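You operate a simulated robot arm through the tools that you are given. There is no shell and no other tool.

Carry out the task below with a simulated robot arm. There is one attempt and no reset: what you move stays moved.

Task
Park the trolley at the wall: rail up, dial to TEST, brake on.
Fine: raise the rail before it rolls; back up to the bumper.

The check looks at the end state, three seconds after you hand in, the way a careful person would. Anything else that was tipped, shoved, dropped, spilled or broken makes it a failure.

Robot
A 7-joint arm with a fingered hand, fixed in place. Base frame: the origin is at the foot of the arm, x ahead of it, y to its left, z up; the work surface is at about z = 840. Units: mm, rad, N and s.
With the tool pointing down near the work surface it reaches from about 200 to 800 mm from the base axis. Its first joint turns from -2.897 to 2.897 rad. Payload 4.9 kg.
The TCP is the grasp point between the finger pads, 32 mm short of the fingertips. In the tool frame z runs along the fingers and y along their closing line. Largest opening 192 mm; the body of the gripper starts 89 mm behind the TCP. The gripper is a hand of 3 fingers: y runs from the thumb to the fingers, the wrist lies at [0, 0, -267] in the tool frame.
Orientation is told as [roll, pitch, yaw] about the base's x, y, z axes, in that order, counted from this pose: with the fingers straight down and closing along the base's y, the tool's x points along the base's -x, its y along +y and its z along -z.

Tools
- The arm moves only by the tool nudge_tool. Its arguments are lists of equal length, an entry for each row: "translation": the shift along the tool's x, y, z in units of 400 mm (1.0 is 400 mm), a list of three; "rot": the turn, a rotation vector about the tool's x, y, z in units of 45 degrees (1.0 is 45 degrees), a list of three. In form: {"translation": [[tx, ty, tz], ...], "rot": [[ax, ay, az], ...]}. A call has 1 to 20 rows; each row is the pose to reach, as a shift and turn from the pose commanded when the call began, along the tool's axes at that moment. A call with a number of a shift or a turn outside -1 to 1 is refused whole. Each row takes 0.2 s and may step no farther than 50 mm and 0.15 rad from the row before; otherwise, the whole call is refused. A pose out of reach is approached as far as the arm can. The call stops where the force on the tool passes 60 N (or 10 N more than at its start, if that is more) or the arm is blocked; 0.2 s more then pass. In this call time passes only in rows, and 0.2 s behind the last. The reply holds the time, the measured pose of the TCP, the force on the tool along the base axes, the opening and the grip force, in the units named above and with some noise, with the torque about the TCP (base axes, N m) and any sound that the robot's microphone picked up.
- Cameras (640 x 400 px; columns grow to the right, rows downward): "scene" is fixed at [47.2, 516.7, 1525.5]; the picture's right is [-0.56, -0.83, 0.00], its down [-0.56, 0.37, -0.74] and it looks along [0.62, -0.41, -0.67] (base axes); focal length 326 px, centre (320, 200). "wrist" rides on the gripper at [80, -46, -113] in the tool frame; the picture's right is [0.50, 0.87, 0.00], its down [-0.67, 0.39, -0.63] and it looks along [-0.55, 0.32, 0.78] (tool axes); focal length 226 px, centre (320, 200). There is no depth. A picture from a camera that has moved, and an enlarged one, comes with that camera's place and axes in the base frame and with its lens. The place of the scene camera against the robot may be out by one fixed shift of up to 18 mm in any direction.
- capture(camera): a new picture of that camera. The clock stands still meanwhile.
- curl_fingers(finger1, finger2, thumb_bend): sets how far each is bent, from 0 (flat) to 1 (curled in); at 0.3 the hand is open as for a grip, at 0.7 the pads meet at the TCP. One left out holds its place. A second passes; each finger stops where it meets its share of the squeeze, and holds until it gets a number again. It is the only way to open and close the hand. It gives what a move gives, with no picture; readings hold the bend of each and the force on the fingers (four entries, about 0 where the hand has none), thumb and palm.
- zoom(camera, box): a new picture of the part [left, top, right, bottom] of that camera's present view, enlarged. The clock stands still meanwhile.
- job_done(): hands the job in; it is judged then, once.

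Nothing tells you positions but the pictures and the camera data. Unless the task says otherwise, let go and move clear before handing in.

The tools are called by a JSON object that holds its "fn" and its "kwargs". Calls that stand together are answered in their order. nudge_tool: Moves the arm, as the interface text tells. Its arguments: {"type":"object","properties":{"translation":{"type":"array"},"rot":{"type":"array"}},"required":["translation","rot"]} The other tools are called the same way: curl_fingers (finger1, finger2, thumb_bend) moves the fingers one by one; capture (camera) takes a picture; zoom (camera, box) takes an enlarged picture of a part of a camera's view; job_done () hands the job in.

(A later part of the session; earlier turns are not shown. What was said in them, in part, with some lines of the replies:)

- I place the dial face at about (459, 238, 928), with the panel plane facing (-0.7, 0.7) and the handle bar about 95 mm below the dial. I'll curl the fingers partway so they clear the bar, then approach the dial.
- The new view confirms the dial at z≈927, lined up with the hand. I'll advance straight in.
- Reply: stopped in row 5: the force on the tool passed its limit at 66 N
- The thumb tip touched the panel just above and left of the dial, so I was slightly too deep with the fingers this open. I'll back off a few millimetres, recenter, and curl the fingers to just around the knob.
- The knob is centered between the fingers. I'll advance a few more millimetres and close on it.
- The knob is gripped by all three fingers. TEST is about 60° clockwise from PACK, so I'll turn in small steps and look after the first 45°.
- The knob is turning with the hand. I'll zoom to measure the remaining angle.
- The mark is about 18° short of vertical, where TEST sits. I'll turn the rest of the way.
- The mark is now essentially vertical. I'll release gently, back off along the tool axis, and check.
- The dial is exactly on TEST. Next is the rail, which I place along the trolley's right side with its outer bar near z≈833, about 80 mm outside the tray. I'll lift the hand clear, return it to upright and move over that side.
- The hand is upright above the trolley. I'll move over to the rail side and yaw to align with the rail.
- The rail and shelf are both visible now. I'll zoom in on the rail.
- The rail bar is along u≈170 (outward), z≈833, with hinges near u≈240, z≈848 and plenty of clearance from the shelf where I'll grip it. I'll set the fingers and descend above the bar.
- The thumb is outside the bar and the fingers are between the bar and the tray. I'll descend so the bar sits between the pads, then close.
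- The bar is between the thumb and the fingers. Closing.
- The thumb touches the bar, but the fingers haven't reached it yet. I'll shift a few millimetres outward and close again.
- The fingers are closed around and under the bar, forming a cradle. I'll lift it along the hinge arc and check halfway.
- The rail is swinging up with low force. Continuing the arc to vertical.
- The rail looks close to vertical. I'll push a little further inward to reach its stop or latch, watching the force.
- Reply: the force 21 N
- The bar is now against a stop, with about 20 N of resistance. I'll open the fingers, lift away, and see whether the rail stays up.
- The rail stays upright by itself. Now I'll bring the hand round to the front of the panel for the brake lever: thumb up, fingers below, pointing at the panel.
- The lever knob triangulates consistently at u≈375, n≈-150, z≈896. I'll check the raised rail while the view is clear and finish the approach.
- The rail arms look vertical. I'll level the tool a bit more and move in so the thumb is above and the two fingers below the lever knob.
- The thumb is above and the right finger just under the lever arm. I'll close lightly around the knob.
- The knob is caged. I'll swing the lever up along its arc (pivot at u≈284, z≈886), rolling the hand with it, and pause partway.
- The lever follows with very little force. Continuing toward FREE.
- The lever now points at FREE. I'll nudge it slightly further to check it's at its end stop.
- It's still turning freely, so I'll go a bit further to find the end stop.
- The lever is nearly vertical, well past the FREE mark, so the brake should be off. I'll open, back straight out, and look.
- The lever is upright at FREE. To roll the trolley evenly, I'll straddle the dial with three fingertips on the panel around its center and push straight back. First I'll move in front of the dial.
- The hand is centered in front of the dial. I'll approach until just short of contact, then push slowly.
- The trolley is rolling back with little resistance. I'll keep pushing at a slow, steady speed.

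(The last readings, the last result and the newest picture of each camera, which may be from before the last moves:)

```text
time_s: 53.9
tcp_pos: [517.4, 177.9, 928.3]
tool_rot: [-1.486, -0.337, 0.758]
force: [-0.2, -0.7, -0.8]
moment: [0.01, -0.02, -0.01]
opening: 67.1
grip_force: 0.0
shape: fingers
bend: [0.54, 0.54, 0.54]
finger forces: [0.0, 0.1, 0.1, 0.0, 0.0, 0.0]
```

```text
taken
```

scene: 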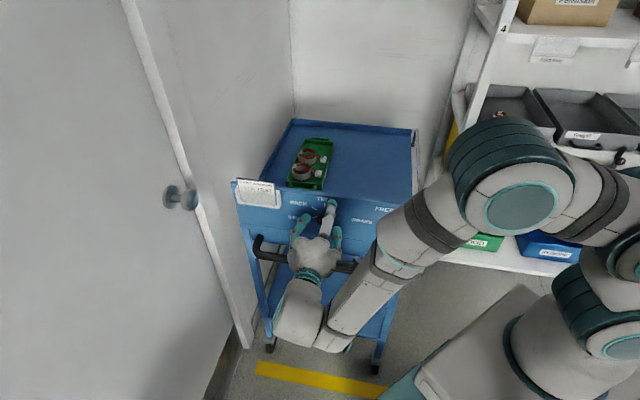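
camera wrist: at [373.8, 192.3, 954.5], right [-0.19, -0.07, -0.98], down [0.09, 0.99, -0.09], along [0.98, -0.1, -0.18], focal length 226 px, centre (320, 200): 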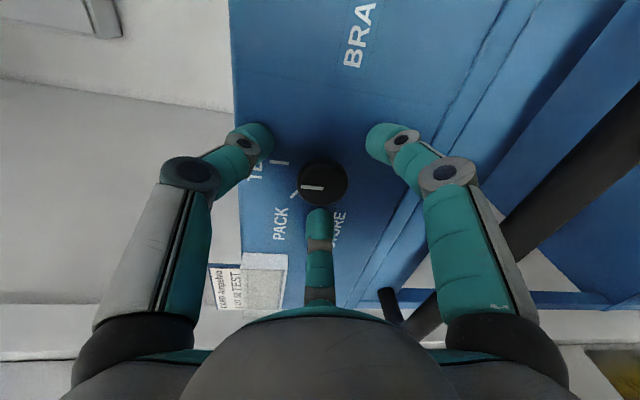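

The trolley is tracking straight and the tray is undisturbed. Continuing to push.

{"fn": "nudge_tool", "kwargs": {"translation": [[-0.0005, -0.0011, 0.015], [-0.001, -0.0021, 0.0299], [-0.0015, -0.0032, 0.0449], [-0.002, -0.0043, 0.0598], [-0.0025, -0.0053, 0.0748], [-0.003, -0.0064, 0.0897], [-0.0035, -0.0075, 0.1047], [-0.004, -0.0085, 0.1196], [-0.0045, -0.0096, 0.1346], [-0.005, -0.0107, 0.1495], [-0.0054, -0.0117, 0.1645], [-0.0059, -0.0128, 0.1794]], "rot": [[0, 0, 0], [0, 0, 0], [0, 0, 0], [0, 0, 0], [0, 0, 0], [0, 0, 0], [0, 0, 0], [0, 0, 0], [0, 0, 0], [0, 0, 0], [0, 0, 0], [0, 0, 0]]}}

{"fn": "capture", "kwargs": {"camera": "scene"}}

```text
time_s: 56.5
tcp_pos: [568.3, 128.5, 927.9]
tool_rot: [-1.482, -0.337, 0.757]
force: [0.2, 0.1, 0.2]
moment: [0.01, -0.03, -0.01]
opening: 67.0
grip_force: 0.0
shape: fingers
bend: [0.54, 0.54, 0.54]
finger forces: [0.1, 0.1, 0.1, 0.0, 0.0, 0.1]
```

```text
taken
```

scene: 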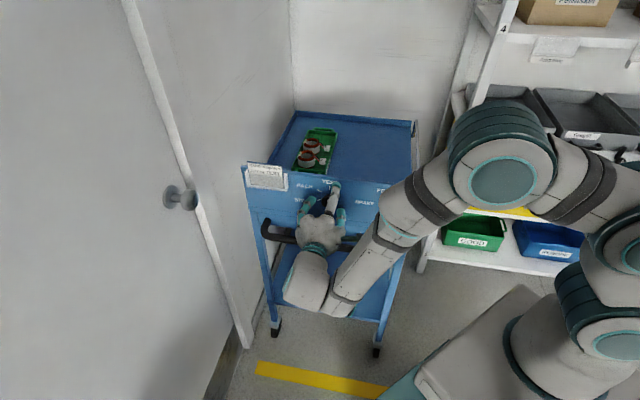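

Still rolling straight. Continuing, and watching for the bumper.

{"fn": "nudge_tool", "kwargs": {"translation": [[-0.0005, -0.0011, 0.015], [-0.001, -0.0021, 0.0299], [-0.0015, -0.0032, 0.0449], [-0.002, -0.0043, 0.0598], [-0.0025, -0.0053, 0.0748], [-0.003, -0.0064, 0.0897], [-0.0035, -0.0075, 0.1047], [-0.004, -0.0085, 0.1196], [-0.0045, -0.0096, 0.1346], [-0.005, -0.0107, 0.1495]], "rot": [[0, 0, 0], [0, 0, 0], [0, 0, 0], [0, 0, 0], [0, 0, 0], [0, 0, 0], [0, 0, 0], [0, 0, 0], [0, 0, 0], [0, 0, 0]]}}

{"fn": "capture", "kwargs": {"camera": "scene"}}

{"fn": "capture", "kwargs": {"camera": "wrist"}}

```text
time_s: 58.7
tcp_pos: [612.1, 85.8, 928.0]
tool_rot: [-1.486, -0.338, 0.756]
force: [-0.2, -0.2, -0.1]
moment: [0.0, 0.0, 0.02]
opening: 67.1
grip_force: 0.0
shape: fingers
bend: [0.54, 0.54, 0.54]
finger forces: [0.0, 0.0, 0.0, 0.0, 0.0, 0.1]
```

```text
taken
```

scene: 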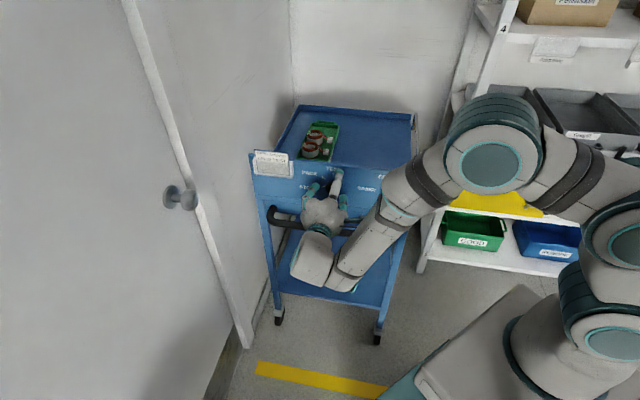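

```text
taken
camera wrist: at [468.1, 100.4, 954.0], right [-0.19, -0.07, -0.98], down [0.09, 0.99, -0.09], along [0.98, -0.1, -0.18], focal length 226 px, centre (320, 200)
```

wrist: 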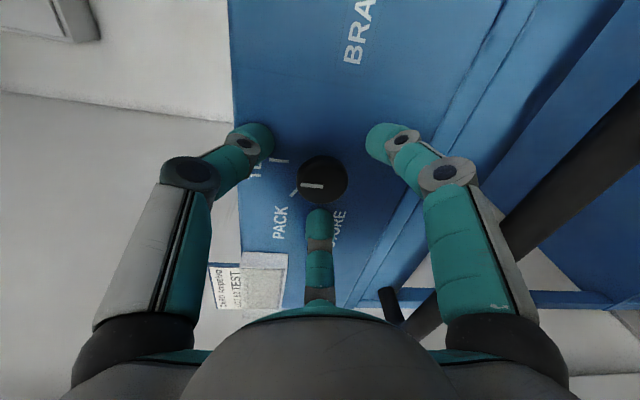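

No bumper contact yet. Continuing slowly.

{"fn": "nudge_tool", "kwargs": {"translation": [[-0.0005, -0.0011, 0.015], [-0.001, -0.0021, 0.0299], [-0.0015, -0.0032, 0.0449], [-0.002, -0.0043, 0.0598], [-0.0025, -0.0053, 0.0748], [-0.003, -0.0064, 0.0897], [-0.0035, -0.0075, 0.1047], [-0.004, -0.0085, 0.1196], [-0.0045, -0.0096, 0.1346], [-0.005, -0.0107, 0.1495]], "rot": [[0, 0, 0], [0, 0, 0], [0, 0, 0], [0, 0, 0], [0, 0, 0], [0, 0, 0], [0, 0, 0], [0, 0, 0], [0, 0, 0], [0, 0, 0]]}}

{"fn": "capture", "kwargs": {"camera": "scene"}}

{"fn": "capture", "kwargs": {"camera": "wrist"}}

```text
time_s: 60.9
tcp_pos: [654.5, 43.3, 928.2]
tool_rot: [-1.486, -0.337, 0.758]
force: [0.3, 0.0, 0.1]
moment: [0.0, 0.03, -0.02]
opening: 66.9
grip_force: 0.1
shape: fingers
bend: [0.54, 0.54, 0.54]
finger forces: [0.0, 0.1, 0.0, 0.0, 0.1, 0.0]
```

```text
taken
```

scene: 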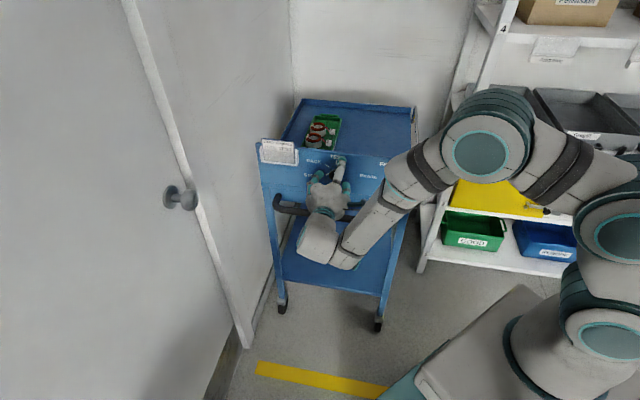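

```text
taken
camera wrist: at [511.1, 57.8, 954.0], right [-0.19, -0.07, -0.98], down [0.09, 0.99, -0.09], along [0.98, -0.1, -0.18], focal length 226 px, centre (320, 200)
```

wrist: 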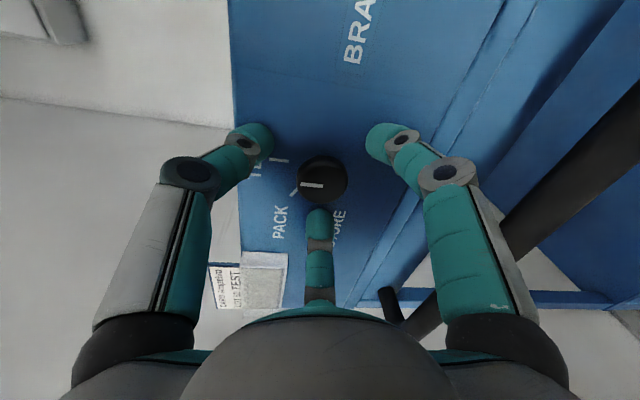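

Still rolling with no contact. I'll check the gap at the back wall.

{"fn": "zoom", "kwargs": {"camera": "scene", "box": [260, 60, 460, 185]}}

{"fn": "zoom", "kwargs": {"camera": "scene", "box": [240, 230, 420, 345]}}

```text
3.20 times, centred on (360, 122) of scene
camera zoom: at [47.2, 516.7, 1525.5], right [-0.56, -0.83, 0.0], down [-0.56, 0.37, -0.74], along [0.62, -0.41, -0.67], focal length 1042 px, centre (192, 448)
```

zoom: 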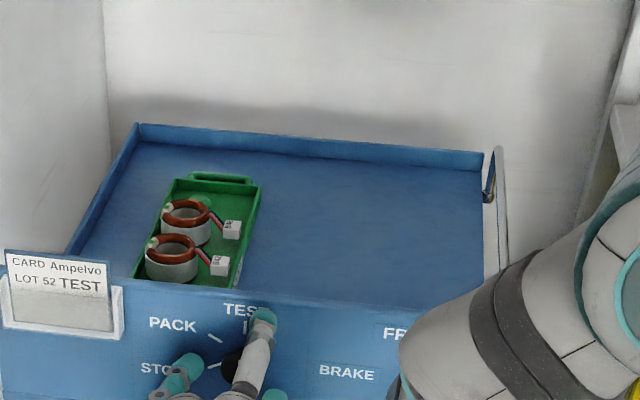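

```text
3.48 times, centred on (330, 288) of scene
camera zoom: at [47.2, 516.7, 1525.5], right [-0.56, -0.83, 0.0], down [-0.56, 0.37, -0.74], along [0.62, -0.41, -0.67], focal length 1132 px, centre (285, -104)
```

zoom: 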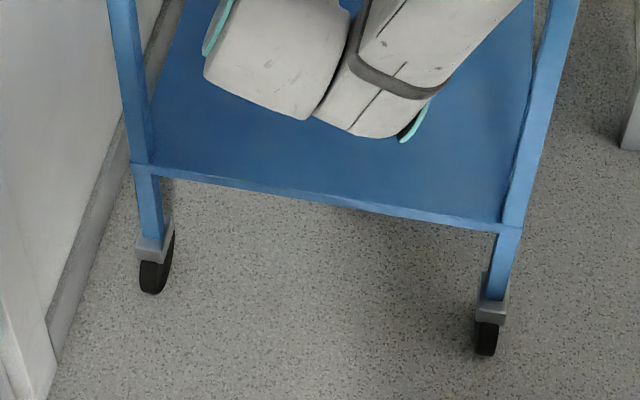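

The gap to the wall is narrowing, judging by the trolley's shadow on it. Continuing with slightly smaller steps.

{"fn": "nudge_tool", "kwargs": {"translation": [[-0.0004, -0.0009, 0.0125], [-0.0008, -0.0018, 0.025], [-0.0012, -0.0027, 0.0374], [-0.0017, -0.0036, 0.0498], [-0.0021, -0.0045, 0.0623], [-0.0025, -0.0053, 0.0747], [-0.0029, -0.0062, 0.0872], [-0.0033, -0.0071, 0.0997], [-0.0037, -0.008, 0.1121], [-0.0041, -0.0089, 0.1246]], "rot": [[0, 0, 0], [0, 0, 0], [0, 0, 0], [0, 0, 0], [0, 0, 0], [0, 0, 0], [0, 0, 0], [0, 0, 0], [0, 0, 0], [0, 0, 0]]}}

{"fn": "zoom", "kwargs": {"camera": "scene", "box": [260, 60, 460, 185]}}

{"fn": "capture", "kwargs": {"camera": "scene"}}

```text
time_s: 63.1
tcp_pos: [690.5, 8.5, 927.7]
tool_rot: [-1.483, -0.336, 0.758]
force: [-0.8, -0.7, -0.2]
moment: [0.02, -0.02, 0.01]
opening: 66.8
grip_force: 0.0
shape: fingers
bend: [0.54, 0.54, 0.54]
finger forces: [0.1, 0.1, 0.0, 0.0, 0.1, 0.1]
```

```text
3.20 times, centred on (360, 122) of scene
camera zoom: at [47.2, 516.7, 1525.5], right [-0.56, -0.83, 0.0], down [-0.56, 0.37, -0.74], along [0.62, -0.41, -0.67], focal length 1042 px, centre (192, 448)
```

zoom: 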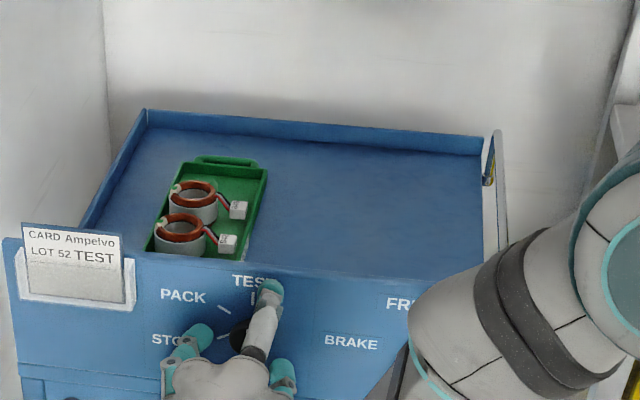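

```text
taken
```

scene: 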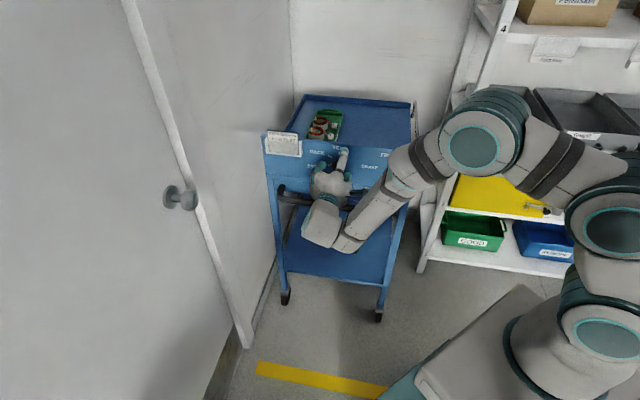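

Still free. Continuing.

{"fn": "nudge_tool", "kwargs": {"translation": [[-0.0004, -0.0009, 0.0125], [-0.0008, -0.0018, 0.025], [-0.0012, -0.0027, 0.0374], [-0.0017, -0.0036, 0.0498], [-0.0021, -0.0045, 0.0623], [-0.0025, -0.0053, 0.0747], [-0.0029, -0.0062, 0.0872], [-0.0033, -0.0071, 0.0997], [-0.0037, -0.008, 0.1121], [-0.0041, -0.0089, 0.1246]], "rot": [[0, 0, 0], [0, 0, 0], [0, 0, 0], [0, 0, 0], [0, 0, 0], [0, 0, 0], [0, 0, 0], [0, 0, 0], [0, 0, 0], [0, 0, 0]]}}

{"fn": "zoom", "kwargs": {"camera": "scene", "box": [260, 60, 460, 185]}}

{"fn": "capture", "kwargs": {"camera": "wrist"}}

```text
time_s: 65.3
tcp_pos: [724.6, -27.1, 928.1]
tool_rot: [-1.486, -0.338, 0.756]
force: [0.2, 0.6, 0.0]
moment: [0.01, -0.04, 0.01]
opening: 66.9
grip_force: 0.1
shape: fingers
bend: [0.54, 0.54, 0.54]
finger forces: [0.0, 0.0, 0.1, 0.1, 0.1, 0.0]
```

```text
3.20 times, centred on (360, 122) of scene
camera zoom: at [47.2, 516.7, 1525.5], right [-0.56, -0.83, 0.0], down [-0.56, 0.37, -0.74], along [0.62, -0.41, -0.67], focal length 1042 px, centre (192, 448)
```

zoom: 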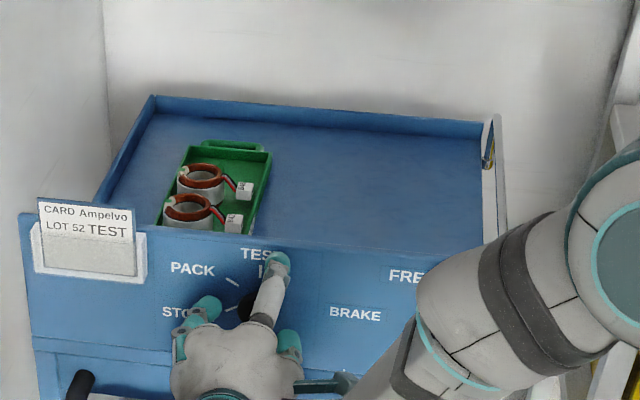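

```text
taken
camera wrist: at [581.7, -12.5, 954.3], right [-0.19, -0.07, -0.98], down [0.09, 0.99, -0.09], along [0.98, -0.1, -0.18], focal length 226 px, centre (320, 200)
```

wrist: 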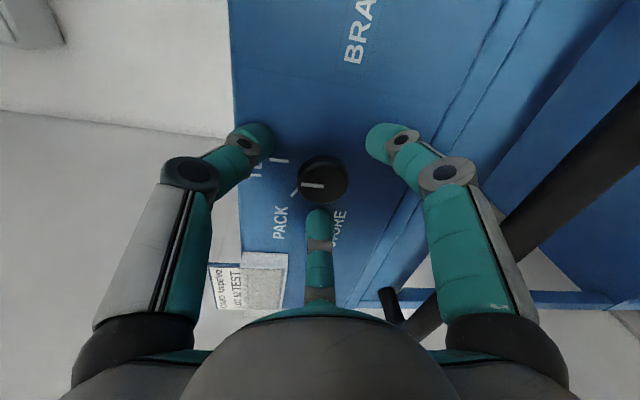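

Still free and straight. Continuing.

{"fn": "nudge_tool", "kwargs": {"translation": [[-0.0004, -0.0009, 0.0125], [-0.0008, -0.0018, 0.025], [-0.0012, -0.0027, 0.0374], [-0.0017, -0.0036, 0.0498], [-0.0021, -0.0045, 0.0623], [-0.0025, -0.0053, 0.0747], [-0.0029, -0.0062, 0.0872], [-0.0033, -0.0071, 0.0997], [-0.0037, -0.008, 0.1121], [-0.0041, -0.0089, 0.1246]], "rot": [[0, 0, 0], [0, 0, 0], [0, 0, 0], [0, 0, 0], [0, 0, 0], [0, 0, 0], [0, 0, 0], [0, 0, 0], [0, 0, 0], [0, 0, 0]]}}

{"fn": "zoom", "kwargs": {"camera": "scene", "box": [260, 60, 460, 185]}}

{"fn": "capture", "kwargs": {"camera": "wrist"}}

```text
time_s: 67.5
tcp_pos: [761.8, -62.0, 926.3]
tool_rot: [-1.485, -0.336, 0.755]
force: [0.1, -0.5, 0.2]
moment: [-0.02, -0.01, -0.02]
opening: 67.3
grip_force: 0.1
shape: fingers
bend: [0.54, 0.54, 0.54]
finger forces: [0.1, 0.0, 0.0, 0.0, 0.3, 0.0]
```

```text
3.20 times, centred on (360, 122) of scene
camera zoom: at [47.2, 516.7, 1525.5], right [-0.56, -0.83, 0.0], down [-0.56, 0.37, -0.74], along [0.62, -0.41, -0.67], focal length 1042 px, centre (192, 448)
```

zoom: 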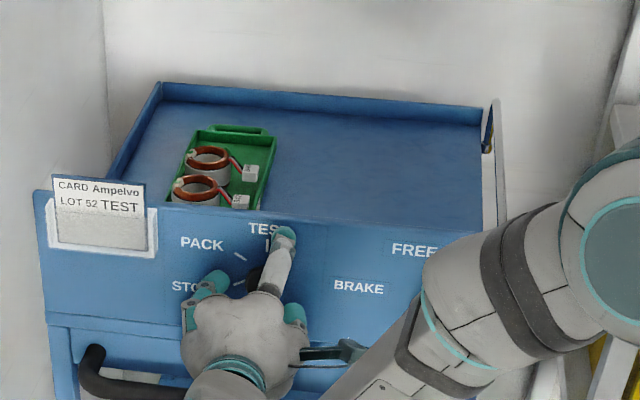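

```text
taken
camera wrist: at [617.6, -47.7, 953.5], right [-0.19, -0.07, -0.98], down [0.09, 0.99, -0.09], along [0.98, -0.1, -0.18], focal length 226 px, centre (320, 200)
```

wrist: 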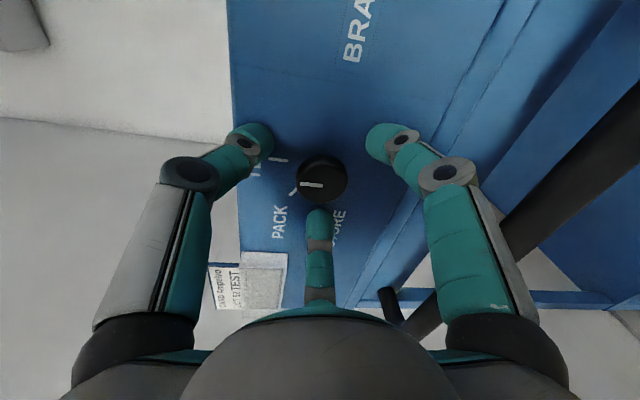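

Continuing; the shadow against the back wall is getting tighter.

{"fn": "nudge_tool", "kwargs": {"translation": [[-0.0004, -0.0009, 0.0125], [-0.0008, -0.0018, 0.025], [-0.0012, -0.0027, 0.0374], [-0.0017, -0.0036, 0.0498], [-0.0021, -0.0045, 0.0623], [-0.0025, -0.0053, 0.0747], [-0.0029, -0.0062, 0.0872], [-0.0033, -0.0071, 0.0997], [-0.0037, -0.008, 0.1121], [-0.0041, -0.0089, 0.1246]], "rot": [[0, 0, 0], [0, 0, 0], [0, 0, 0], [0, 0, 0], [0, 0, 0], [0, 0, 0], [0, 0, 0], [0, 0, 0], [0, 0, 0], [0, 0, 0]]}}

{"fn": "zoom", "kwargs": {"camera": "scene", "box": [260, 60, 460, 185]}}

{"fn": "capture", "kwargs": {"camera": "wrist"}}

```text
time_s: 68.2
tcp_pos: [766.1, -65.6, 922.7]
tool_rot: [-1.486, -0.33, 0.762]
force: [-21.0, 13.9, 3.2]
moment: [-0.8, -1.18, -0.62]
opening: 69.6
grip_force: 12.6
shape: fingers
bend: [0.54, 0.54, 0.54]
finger forces: [0.1, 0.1, 0.0, 0.0, 25.2, 0.0]
stopped in row 3: the force on the tool passed its limit at 71 N (the readings are from after the stop); the commanded pose is now the measured one
```

```text
3.20 times, centred on (360, 122) of scene
camera zoom: at [47.2, 516.7, 1525.5], right [-0.56, -0.83, 0.0], down [-0.56, 0.37, -0.74], along [0.62, -0.41, -0.67], focal length 1042 px, centre (192, 448)
```

zoom: 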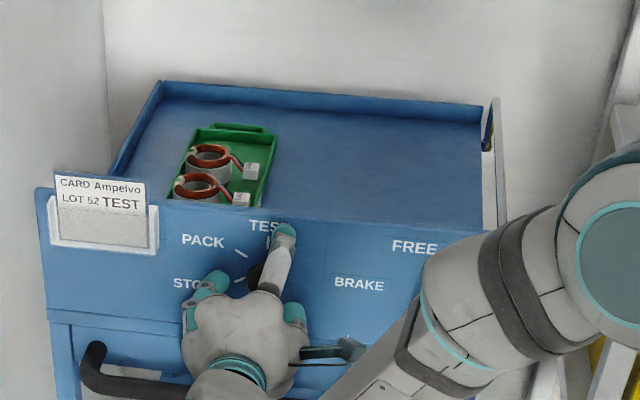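

```text
taken
camera wrist: at [622.7, -52.1, 950.4], right [-0.19, -0.08, -0.98], down [0.08, 0.99, -0.1], along [0.98, -0.1, -0.18], focal length 226 px, centre (320, 200)
```

wrist: 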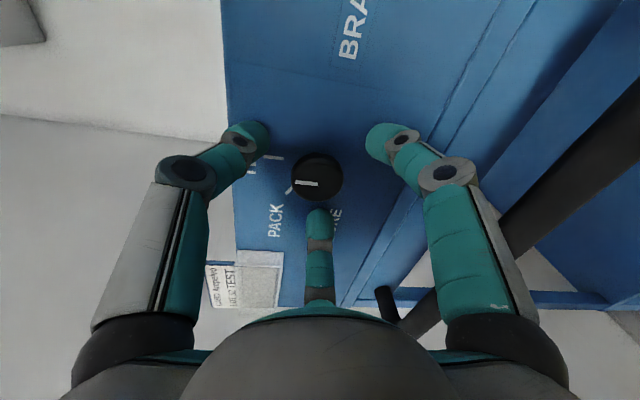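

The trolley hit the bumper: the force spiked to 71 N after about 447 mm of travel. I'll back the hand off gently and check the trolley before going to the brake lever.

{"fn": "nudge_tool", "kwargs": {"translation": [[0.0008, 0.0018, -0.025], [0.0025, 0.0053, -0.075], [0.0045, 0.0098, -0.1373], [0.0066, 0.0142, -0.1993]], "rot": [[0, 0, 0], [0, 0, 0], [0, 0, 0], [0, 0, 0]]}}

{"fn": "nudge_tool", "kwargs": {"translation": [[0.0658, -0.0433, -0.0021], [0.1317, -0.0867, -0.0042], [0.1975, -0.13, -0.0063], [0.2633, -0.1733, -0.0083], [0.3292, -0.2167, -0.0104], [0.395, -0.26, -0.0125]], "rot": [[0, 0, 0.1667], [0, 0, 0.3333], [0, 0, 0.5], [0, 0, 0.6667], [0, 0, 0.8333], [0, 0, 1]]}}

{"fn": "capture", "kwargs": {"camera": "wrist"}}

{"fn": "capture", "kwargs": {"camera": "scene"}}

```text
time_s: 69.2
tcp_pos: [710.2, -10.9, 922.8]
tool_rot: [-1.483, -0.332, 0.761]
force: [-0.1, -0.3, 0.6]
moment: [-0.01, 0.03, -0.02]
opening: 67.1
grip_force: 0.2
shape: fingers
bend: [0.54, 0.54, 0.54]
finger forces: [0.0, 0.0, 0.1, 0.0, 0.0, 0.0]
```

```text
time_s: 70.7
tcp_pos: [580.1, -140.0, 971.0]
tool_rot: [-1.386, -1.114, 0.623]
force: [-0.2, -0.5, -0.6]
moment: [0.04, -0.03, 0.03]
opening: 67.1
grip_force: 0.1
shape: fingers
bend: [0.54, 0.54, 0.54]
finger forces: [0.0, 0.0, 0.1, 0.0, 0.1, 0.1]
```

```text
taken
camera wrist: at [442.2, -112.9, 928.3], right [0.35, 0.45, -0.82], down [0.03, 0.87, 0.49], along [0.94, -0.19, 0.29], focal length 226 px, centre (320, 200)
```

wrist: 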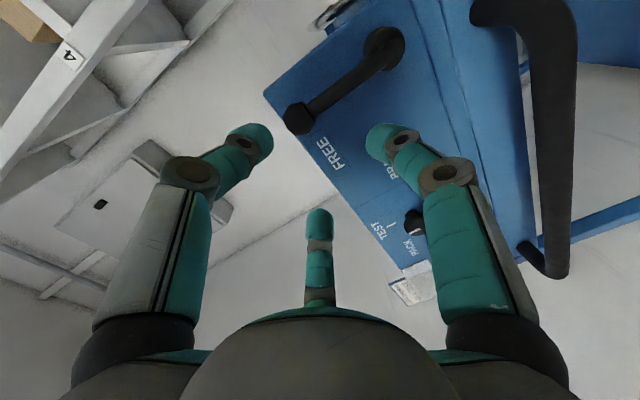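

```text
taken
```

scene: 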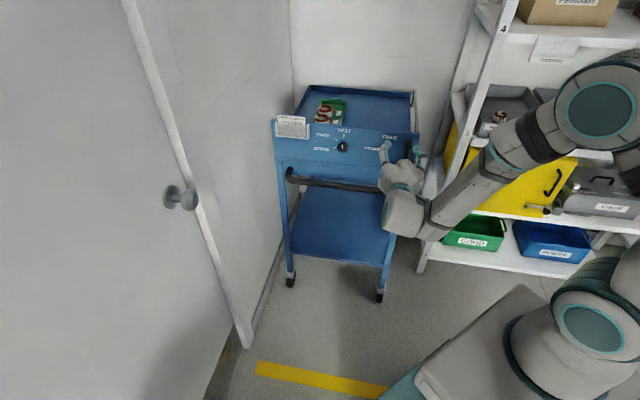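

The orientation matches my earlier release pose. I'll zoom on the lever and panel to see where the lever is now.

{"fn": "zoom", "kwargs": {"camera": "scene", "box": [300, 105, 440, 200]}}

{"fn": "zoom", "kwargs": {"camera": "wrist", "box": [250, 0, 470, 300]}}

{"fn": "zoom", "kwargs": {"camera": "scene", "box": [270, 60, 460, 170]}}

```text
4.21 times, centred on (370, 152) of scene
camera zoom: at [47.2, 516.7, 1525.5], right [-0.56, -0.83, 0.0], down [-0.56, 0.37, -0.74], along [0.62, -0.41, -0.67], focal length 1371 px, centre (110, 400)
```

zoom: 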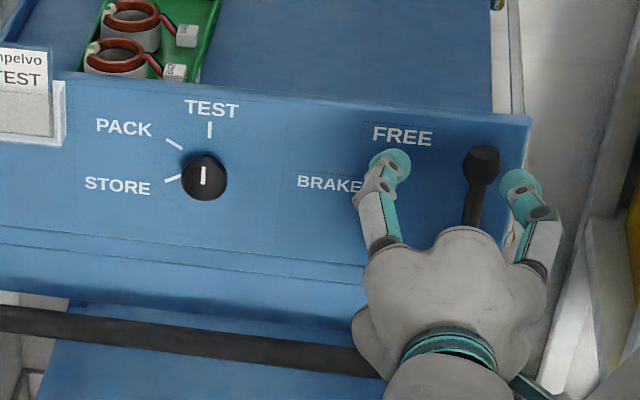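

```text
1.33 times, centred on (360, 150) of wrist
camera zoom: at [442.2, -112.9, 928.3], right [0.35, 0.45, -0.82], down [0.03, 0.87, 0.49], along [0.94, -0.19, 0.29], focal length 301 px, centre (267, 267)
```

zoom: 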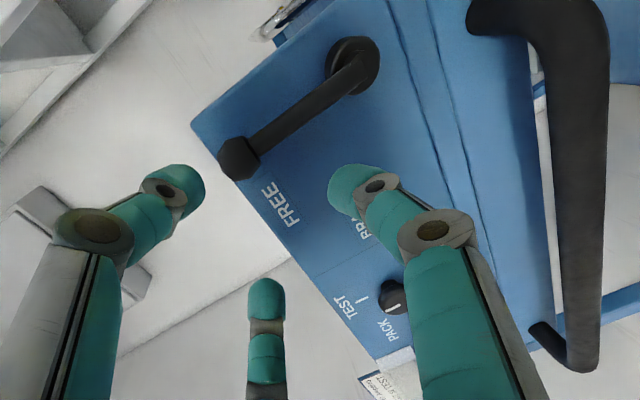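

```text
3.37 times, centred on (365, 115) of scene
camera zoom: at [47.2, 516.7, 1525.5], right [-0.56, -0.83, 0.0], down [-0.56, 0.37, -0.74], along [0.62, -0.41, -0.67], focal length 1097 px, centre (168, 486)
```

zoom: 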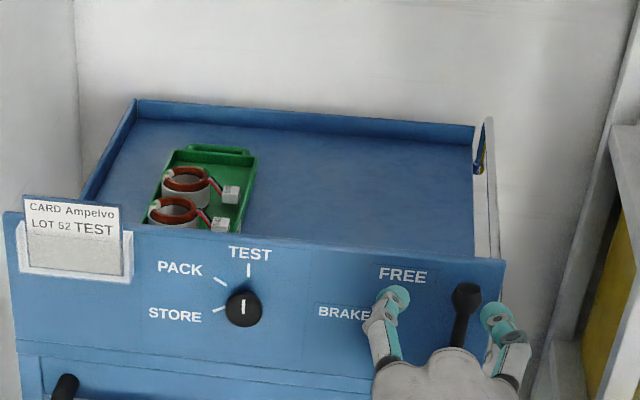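

The dial is still on TEST, the rail is up, and the lever is upright at u≈283, z≈968. To set the brake I'll make a fist, place it to the right of the knob, and push the lever over and down along its arc.

{"fn": "curl_fingers", "kwargs": {"finger1": 0.72, "finger2": 0.72, "thumb_bend": 0.72}}

{"fn": "nudge_tool", "kwargs": {"translation": [[0.0364, -0.0846, -0.0015], [0.0727, -0.1693, -0.003]], "rot": [[0, 0, 0], [0, 0, 0]]}}

{"fn": "nudge_tool", "kwargs": {"translation": [[-0.0043, -0.0021, 0.0565], [-0.0087, -0.0043, 0.113], [-0.013, -0.0064, 0.1695]], "rot": [[0, 0, 0], [0, 0, 0], [0, 0, 0]]}}

{"fn": "capture", "kwargs": {"camera": "wrist"}}

{"fn": "zoom", "kwargs": {"camera": "scene", "box": [330, 105, 470, 200]}}

```text
time_s: 71.7
tcp_pos: [581.0, -140.5, 970.9]
tool_rot: [-1.389, -1.111, 0.622]
force: [0.3, -0.7, -0.8]
moment: [0.01, 0.0, -0.02]
opening: 1.3
grip_force: 0.1
shape: fingers
bend: [0.71, 0.71, 0.71]
finger forces: [0.0, 0.0, 0.0, 0.1, 0.0, 0.0]
```

```text
time_s: 72.2
tcp_pos: [527.0, -192.8, 974.5]
tool_rot: [-1.387, -1.112, 0.624]
force: [0.9, -0.3, 0.4]
moment: [-0.01, 0.01, -0.01]
opening: 1.1
grip_force: 0.1
shape: fingers
bend: [0.71, 0.71, 0.71]
finger forces: [0.0, 0.1, 0.0, 0.0, 0.0, 0.0]
```

```text
time_s: 73.0
tcp_pos: [576.0, -239.7, 975.9]
tool_rot: [-1.388, -1.112, 0.625]
force: [0.2, 0.0, -0.8]
moment: [0.0, -0.03, 0.0]
opening: 1.1
grip_force: 0.0
shape: fingers
bend: [0.71, 0.71, 0.71]
finger forces: [0.0, 0.0, 0.1, 0.0, 0.0, 0.0]
```

```text
taken
camera wrist: at [437.9, -211.8, 933.6], right [0.35, 0.44, -0.83], down [0.03, 0.87, 0.48], along [0.94, -0.19, 0.29], focal length 226 px, centre (320, 200)
```

wrist: 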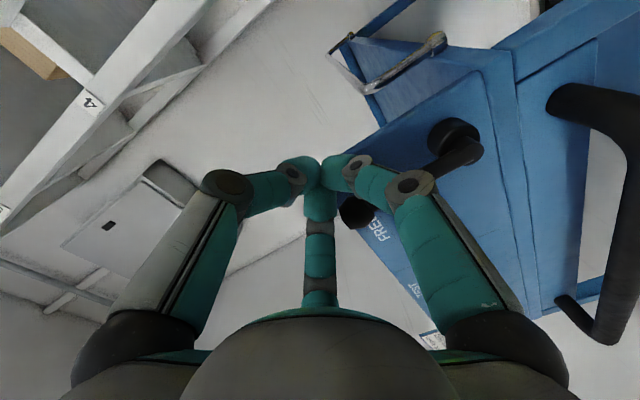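

```text
4.21 times, centred on (400, 152) of scene
camera zoom: at [47.2, 516.7, 1525.5], right [-0.56, -0.83, 0.0], down [-0.56, 0.37, -0.74], along [0.62, -0.41, -0.67], focal length 1371 px, centre (-17, 400)
```

zoom: 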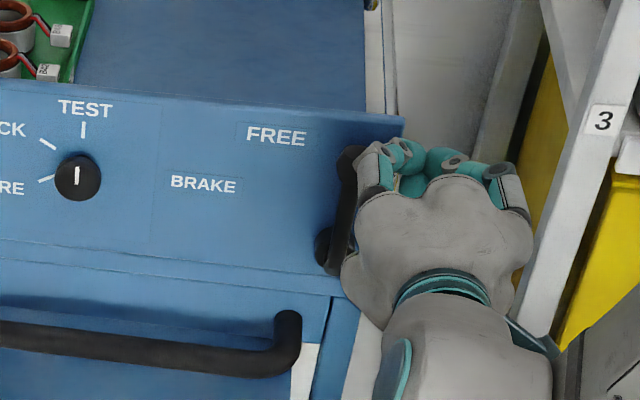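

The fist is just to the right of the lever knob. I'll push it left along its arc, halfway first.

{"fn": "nudge_tool", "kwargs": {"translation": [[0, 0.034, 0.0016], [-0.026, 0.0665, 0.0014], [-0.0465, 0.103, 0.0017], [-0.0598, 0.1425, 0.0026], [-0.0665, 0.1838, 0.0041], [-0.066, 0.2248, 0.006]], "rot": [[0, 0, 0], [0, 0, 0], [0, 0, 0], [0, 0, 0], [0, 0, 0], [0, 0, 0]]}}

{"fn": "capture", "kwargs": {"camera": "wrist"}}

{"fn": "zoom", "kwargs": {"camera": "scene", "box": [330, 105, 470, 200]}}

```text
time_s: 74.5
tcp_pos: [643.1, -175.1, 958.9]
tool_rot: [-1.388, -1.112, 0.626]
force: [-0.6, -0.3, 0.0]
moment: [0.0, -0.03, -0.04]
opening: 1.6
grip_force: 0.0
shape: fingers
bend: [0.71, 0.71, 0.71]
finger forces: [0.0, 0.0, 0.0, 0.0, 0.1, 0.0]
```

```text
taken
camera wrist: at [504.8, -147.0, 917.9], right [0.35, 0.44, -0.83], down [0.03, 0.87, 0.48], along [0.94, -0.19, 0.29], focal length 226 px, centre (320, 200)
```

wrist: 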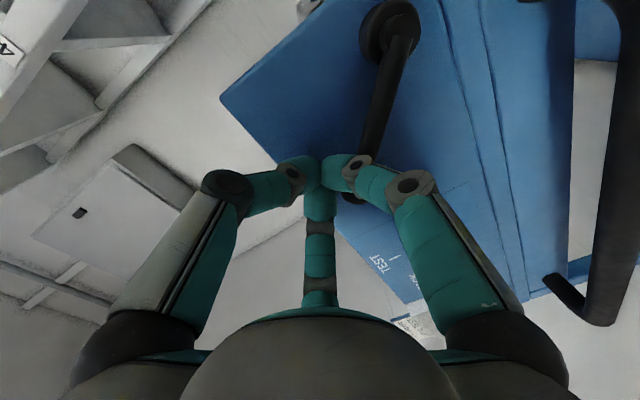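

```text
4.21 times, centred on (400, 152) of scene
camera zoom: at [47.2, 516.7, 1525.5], right [-0.56, -0.83, 0.0], down [-0.56, 0.37, -0.74], along [0.62, -0.41, -0.67], focal length 1371 px, centre (-17, 400)
```

zoom: 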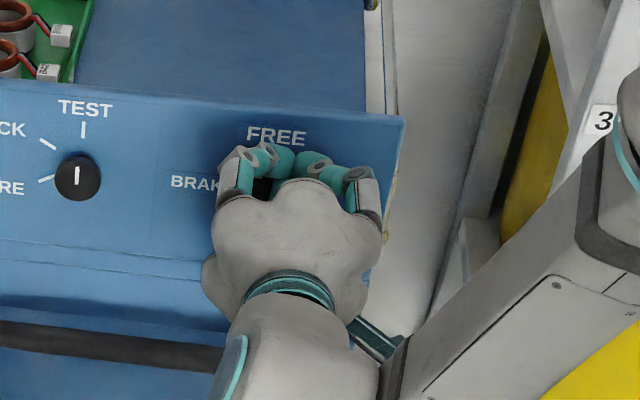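

The lever is swinging down with the fist. Continuing toward BRAKE.

{"fn": "nudge_tool", "kwargs": {"translation": [[0.0048, 0.0358, 0.002], [0.0193, 0.0745, 0.0048], [0.0405, 0.1103, 0.008], [0.0528, 0.1275, 0.0098], [0.0673, 0.1415, 0.0113]], "rot": [[0, 0, 0], [0, 0, 0], [0, 0, 0], [0, 0, 0], [0, 0, 0]]}}

{"fn": "capture", "kwargs": {"camera": "wrist"}}

{"fn": "zoom", "kwargs": {"camera": "scene", "box": [330, 105, 470, 200]}}

```text
time_s: 75.7
tcp_pos: [670.5, -147.6, 913.7]
tool_rot: [-1.404, -1.116, 0.636]
force: [-21.4, 0.4, 28.1]
moment: [-0.34, 0.07, -0.27]
opening: 0.0
grip_force: 28.4
shape: fingers
bend: [0.72, 0.71, 0.68]
finger forces: [56.5, 0.0, 0.1, 0.0, 0.0, 0.1]
```

```text
taken
camera wrist: at [533.3, -120.1, 871.0], right [0.35, 0.44, -0.82], down [0.03, 0.88, 0.48], along [0.93, -0.19, 0.3], focal length 226 px, centre (320, 200)
```

wrist: 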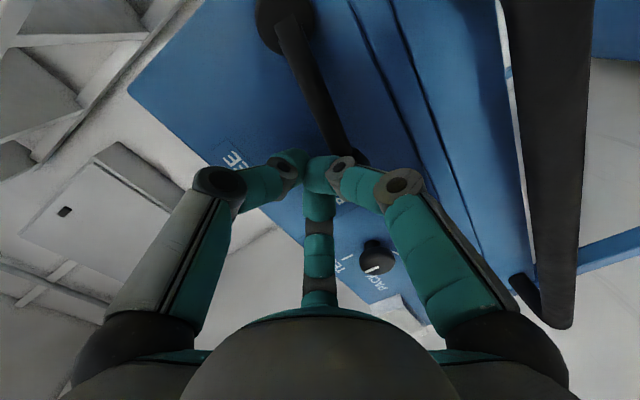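

```text
4.21 times, centred on (400, 152) of scene
camera zoom: at [47.2, 516.7, 1525.5], right [-0.56, -0.83, 0.0], down [-0.56, 0.37, -0.74], along [0.62, -0.41, -0.67], focal length 1371 px, centre (-17, 400)
```

zoom: 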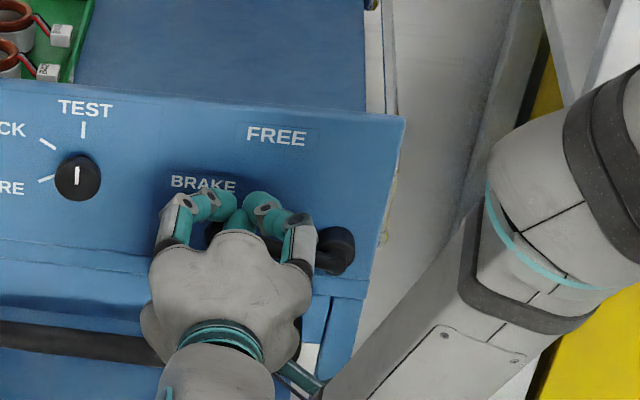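

The lever is firmly against its lower stop; the force rose to about 35 N. I'll lift off it, back straight out, and inspect.

{"fn": "nudge_tool", "kwargs": {"translation": [[-0.028, -0.0134, -0.0025], [-0.056, -0.0268, -0.005], [-0.053, -0.0253, -0.09], [-0.045, -0.0213, -0.19], [-0.037, -0.0175, -0.29], [-0.029, -0.0135, -0.39]], "rot": [[0, 0, 0], [0, 0, 0], [0, 0, 0], [0, 0, 0], [0, 0, 0], [0, 0, 0]]}}

{"fn": "capture", "kwargs": {"camera": "wrist"}}

{"fn": "zoom", "kwargs": {"camera": "scene", "box": [270, 75, 450, 210]}}

```text
time_s: 77.0
tcp_pos: [561.1, -37.6, 936.4]
tool_rot: [-1.386, -1.112, 0.624]
force: [-0.3, -1.3, 0.1]
moment: [-0.01, -0.03, 0.0]
opening: 0.3
grip_force: 0.1
shape: fingers
bend: [0.72, 0.71, 0.69]
finger forces: [0.0, 0.0, 0.1, 0.0, 0.0, 0.0]
```

```text
taken
camera wrist: at [423.1, -9.8, 894.1], right [0.35, 0.44, -0.83], down [0.03, 0.87, 0.48], along [0.94, -0.19, 0.29], focal length 226 px, centre (320, 200)
```

wrist: 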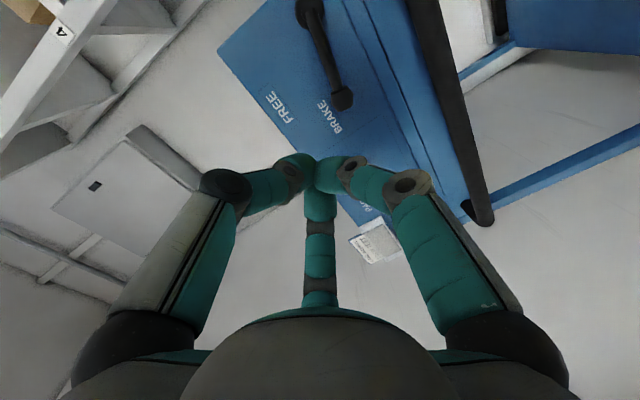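

```text
2.96 times, centred on (360, 142) of scene
camera zoom: at [47.2, 516.7, 1525.5], right [-0.56, -0.83, 0.0], down [-0.56, 0.37, -0.74], along [0.62, -0.41, -0.67], focal length 965 px, centre (202, 370)
```

zoom: 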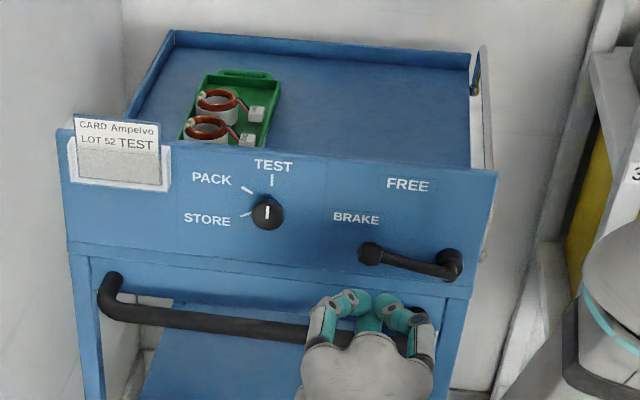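

The brake lever is back at BRAKE, the dial is on TEST, the rail is up, and the trolley hasn't moved since hitting the bumper. I'll raise the hand and look over the rear corner to confirm it really is against the bumper.

{"fn": "nudge_tool", "kwargs": {"translation": [[-0.0667, -0.0318, -0.0145], [-0.1333, -0.0637, -0.029], [-0.2, -0.0955, -0.0435], [-0.2667, -0.1273, -0.058], [-0.3333, -0.1592, -0.0725], [-0.4, -0.191, -0.087]], "rot": [[-0.0685, 0.1433, 0], [-0.137, 0.2867, 0], [-0.2055, 0.43, 0], [-0.274, 0.5733, 0], [-0.3425, 0.7167, 0], [-0.411, 0.86, 0]]}}

{"fn": "nudge_tool", "kwargs": {"translation": [[-0.0468, -0.083, 0.0358], [-0.0937, -0.166, 0.0717], [-0.1405, -0.249, 0.1075], [-0.1873, -0.332, 0.1433], [-0.2342, -0.415, 0.1792], [-0.281, -0.498, 0.215]], "rot": [[-0.0685, 0.1433, 0], [-0.137, 0.2867, 0], [-0.2055, 0.43, 0], [-0.274, 0.5733, 0], [-0.3425, 0.7167, 0], [-0.411, 0.86, 0]]}}

{"fn": "nudge_tool", "kwargs": {"translation": [[0, 0, 0], [0, 0, 0], [0, 0, 0], [0, 0, 0], [0, 0, 0], [0, 0, 0], [0, 0, 0]], "rot": [[0, 0, 0.143], [0, 0, 0.286], [0, 0, 0.429], [0, 0, 0.572], [0, 0, 0.715], [0, 0, 0.858], [0, 0, 1]]}}

{"fn": "capture", "kwargs": {"camera": "wrist"}}

{"fn": "capture", "kwargs": {"camera": "scene"}}

```text
time_s: 78.5
tcp_pos: [546.8, -22.9, 1115.3]
tool_rot: [-0.381, -0.649, -0.202]
force: [-0.5, 0.3, -0.1]
moment: [0.0, -0.03, -0.01]
opening: 0.4
grip_force: 0.0
shape: fingers
bend: [0.72, 0.71, 0.69]
finger forces: [0.1, 0.0, 0.0, 0.1, 0.0, 0.0]
```

```text
time_s: 79.8
tcp_pos: [594.1, -253.9, 1178.4]
tool_rot: [-0.001, 0.012, -0.334]
force: [-0.2, 0.1, 0.2]
moment: [-0.01, 0.0, -0.02]
opening: 0.1
grip_force: 0.0
shape: fingers
bend: [0.72, 0.71, 0.69]
finger forces: [0.1, 0.0, 0.1, 0.1, 0.1, 0.0]
```

```text
time_s: 81.5
tcp_pos: [595.4, -255.3, 1179.9]
tool_rot: [-0.01, 0.005, -1.121]
force: [-0.7, 0.7, -0.7]
moment: [0.01, 0.0, -0.03]
opening: 0.2
grip_force: 0.2
shape: fingers
bend: [0.72, 0.71, 0.69]
finger forces: [0.1, 0.0, 0.1, 0.1, 0.0, 0.1]
```

```text
taken
camera wrist: at [518.1, -203.3, 1292.6], right [0.56, 0.83, -0.01], down [0.65, -0.44, 0.62], along [0.51, -0.36, -0.78], focal length 226 px, centre (320, 200)
```

wrist: 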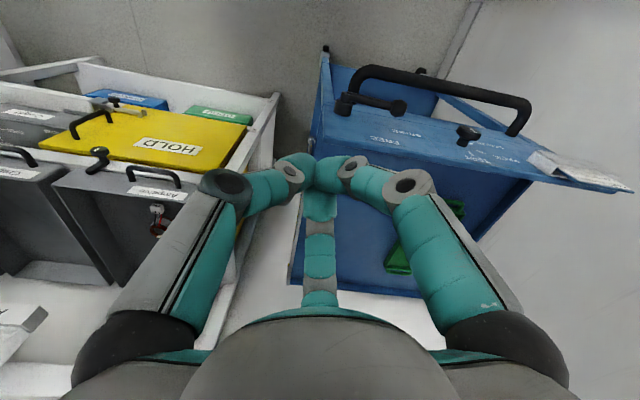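

```text
taken
```

scene: 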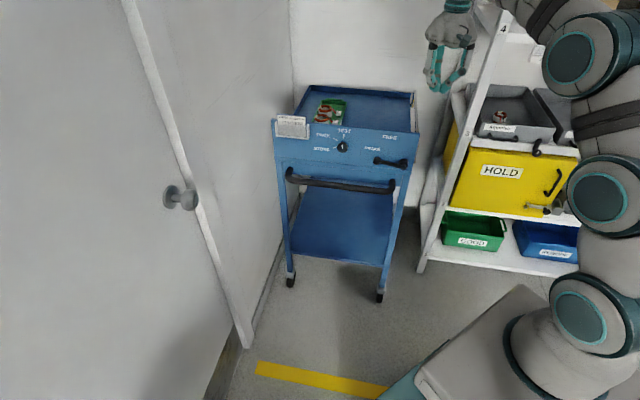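

The hand blocks part of the rear corner. I'll zoom in on what's visible in both views.

{"fn": "zoom", "kwargs": {"camera": "wrist", "box": [200, 160, 480, 335]}}

{"fn": "zoom", "kwargs": {"camera": "scene", "box": [270, 70, 450, 200]}}

{"fn": "zoom", "kwargs": {"camera": "scene", "box": [270, 180, 450, 310]}}

```text
2.29 times, centred on (340, 248) of wrist
camera zoom: at [518.1, -203.3, 1292.6], right [0.56, 0.83, -0.01], down [0.65, -0.44, 0.62], along [0.51, -0.36, -0.78], focal length 517 px, centre (274, 91)
```

zoom: 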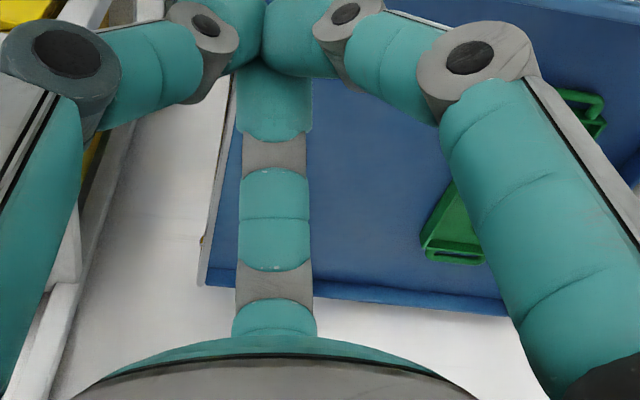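

```text
3.08 times, centred on (360, 135) of scene
camera zoom: at [47.2, 516.7, 1525.5], right [-0.56, -0.83, 0.0], down [-0.56, 0.37, -0.74], along [0.62, -0.41, -0.67], focal length 1002 px, centre (197, 400)
```

zoom: 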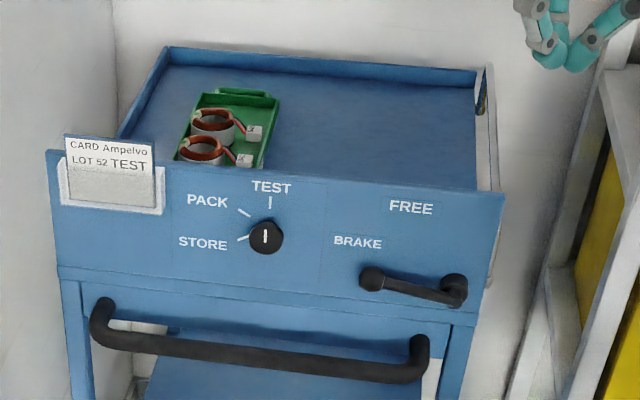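

```text
3.08 times, centred on (360, 245) of scene
camera zoom: at [47.2, 516.7, 1525.5], right [-0.56, -0.83, 0.0], down [-0.56, 0.37, -0.74], along [0.62, -0.41, -0.67], focal length 1002 px, centre (197, 62)
```

zoom: 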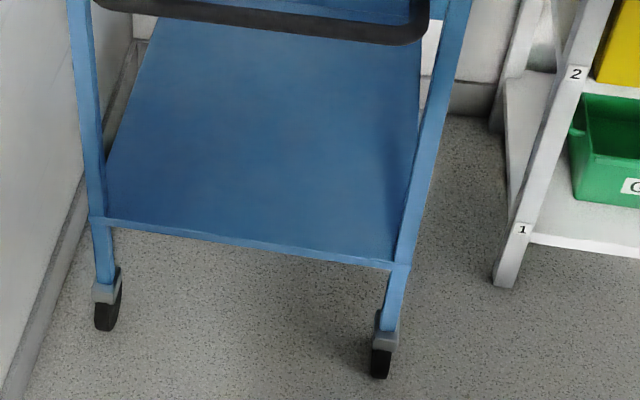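

The trolley's rear is close to the wall base. To check for any rebound, I'll retake the exact zoom I had when it was pressed on the bumper.

{"fn": "zoom", "kwargs": {"camera": "scene", "box": [260, 60, 460, 185]}}

{"fn": "zoom", "kwargs": {"camera": "scene", "box": [380, 170, 440, 225]}}

{"fn": "zoom", "kwargs": {"camera": "scene", "box": [280, 170, 340, 225]}}

```text
3.20 times, centred on (360, 122) of scene
camera zoom: at [47.2, 516.7, 1525.5], right [-0.56, -0.83, 0.0], down [-0.56, 0.37, -0.74], along [0.62, -0.41, -0.67], focal length 1042 px, centre (192, 448)
```

zoom: 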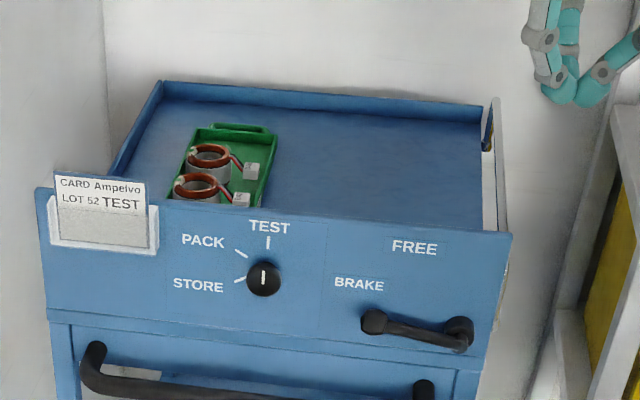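

```text
7.27 times, centred on (410, 198) of scene
camera zoom: at [47.2, 516.7, 1525.5], right [-0.56, -0.83, 0.0], down [-0.56, 0.37, -0.74], along [0.62, -0.41, -0.67], focal length 2368 px, centre (-334, 218)
```

zoom: 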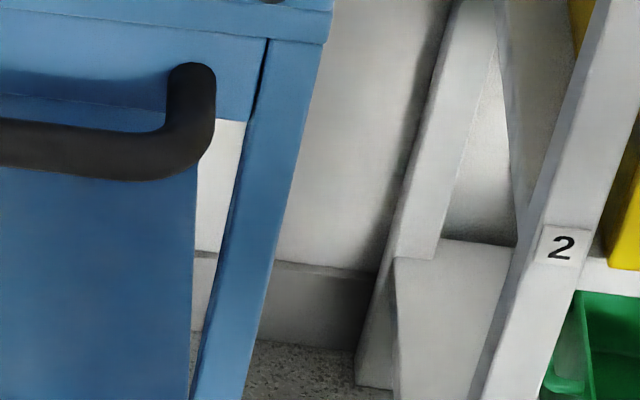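

```text
7.27 times, centred on (310, 198) of scene
camera zoom: at [47.2, 516.7, 1525.5], right [-0.56, -0.83, 0.0], down [-0.56, 0.37, -0.74], along [0.62, -0.41, -0.67], focal length 2368 px, centre (393, 218)
```

zoom: 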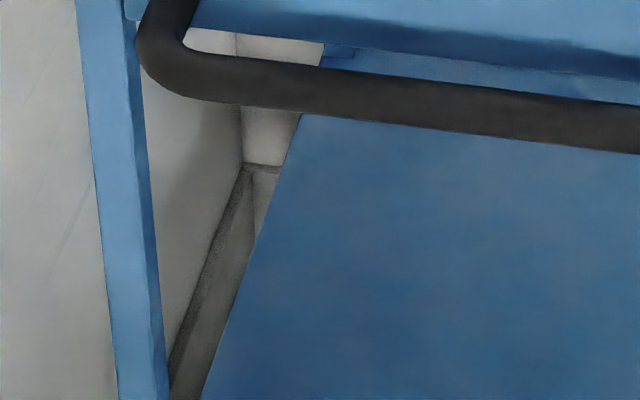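

Everything matches the bumper-contact image to the pixel, so there was no rebound. The lever is back where it first stood under BRAKE, the dial is on TEST and the rail is vertical. I'll retract the arm to a clear position and take a final look.

{"fn": "nudge_tool", "kwargs": {"translation": [[0.1041, -0.008, 0], [0.2083, -0.016, 0], [0.3124, -0.024, 0], [0.4165, -0.032, 0], [0.5206, -0.04, 0], [0.6248, -0.048, 0], [0.7289, -0.056, 0], [0.833, -0.064, 0]], "rot": [[0, 0, -0.125], [0, 0, -0.25], [0, 0, -0.375], [0, 0, -0.5], [0, 0, -0.625], [0, 0, -0.75], [0, 0, -0.875], [0, 0, -1]]}}

{"fn": "capture", "kwargs": {"camera": "scene"}}

{"fn": "capture", "kwargs": {"camera": "wrist"}}

{"fn": "zoom", "kwargs": {"camera": "scene", "box": [270, 70, 450, 200]}}

```text
time_s: 83.2
tcp_pos: [425.2, 35.3, 1181.3]
tool_rot: [-0.004, 0.012, -0.334]
force: [-0.2, 0.3, 0.2]
moment: [-0.01, -0.01, 0.03]
opening: 0.4
grip_force: 0.1
shape: fingers
bend: [0.72, 0.71, 0.69]
finger forces: [0.0, 0.1, 0.0, 0.0, 0.0, 0.0]
```

```text
taken
```

scene: 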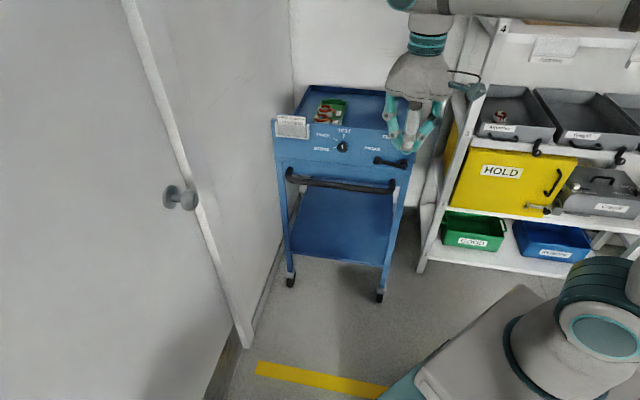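

```text
taken
camera wrist: at [335.2, 17.2, 1295.5], right [-0.19, 0.98, 0.0], down [0.77, 0.15, 0.62], along [0.61, 0.12, -0.78], focal length 226 px, centre (320, 200)
```

wrist: 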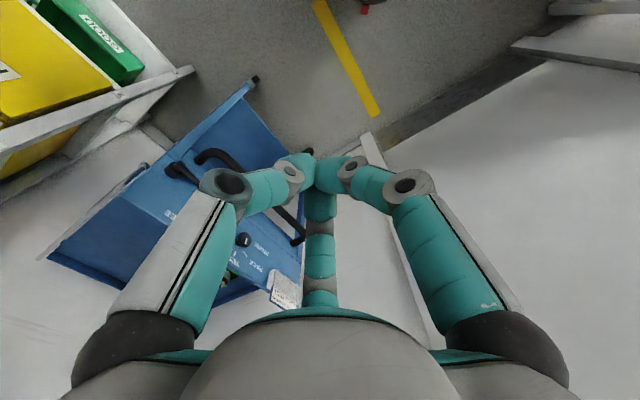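

```text
3.08 times, centred on (360, 135) of scene
camera zoom: at [47.2, 516.7, 1525.5], right [-0.56, -0.83, 0.0], down [-0.56, 0.37, -0.74], along [0.62, -0.41, -0.67], focal length 1002 px, centre (197, 400)
```

zoom: 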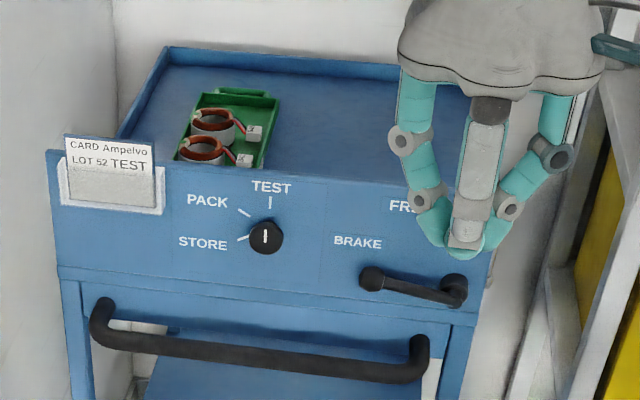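

The trolley is parked with the dial and lever set. One last check that the rail is still upright.

{"fn": "zoom", "kwargs": {"camera": "wrist", "box": [30, 60, 310, 280]}}

```text
1.82 times, centred on (170, 170) of wrist
camera zoom: at [335.2, 17.2, 1295.5], right [-0.19, 0.98, 0.0], down [0.77, 0.15, 0.62], along [0.61, 0.12, -0.78], focal length 411 px, centre (593, 254)
```

zoom: 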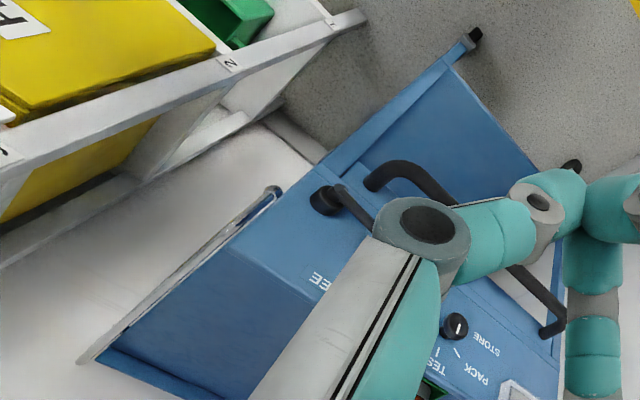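

The rail is upright along the tray edge, the dial is on TEST, the brake lever is down at BRAKE, and the trolley is back against the bumper. The hand is clear, so I'm handing in.

{"fn": "job_done", "kwargs": {}}

```text
The job is handed in.
```

The trolley is parked at the wall with the rail up, the dial on TEST and the brake on, and the job is handed in. The result of the check hasn't come back.

- **Rail:** I raised it to its stop before the trolley moved. It was still upright in the last picture.
- **Dial:** I turned it from PACK to TEST. The mark lines up with the TEST tick.
- **Position:** I released the brake and pushed the trolley straight back about 447 mm, until it hit something solid at 71 N. I take that to be the bumper, but it was hidden behind the trolley, so I couldn't see the contact itself. Pictures taken at contact and after setting the brake match, so it didn't roll back.
- **Brake:** I pushed the lever down to its stop at BRAKE, where it started. I didn't test the brake by pushing the trolley again.

The tray of parts stayed in place, and the pictures show nothing else moved. I let go and moved the arm clear before handing in.
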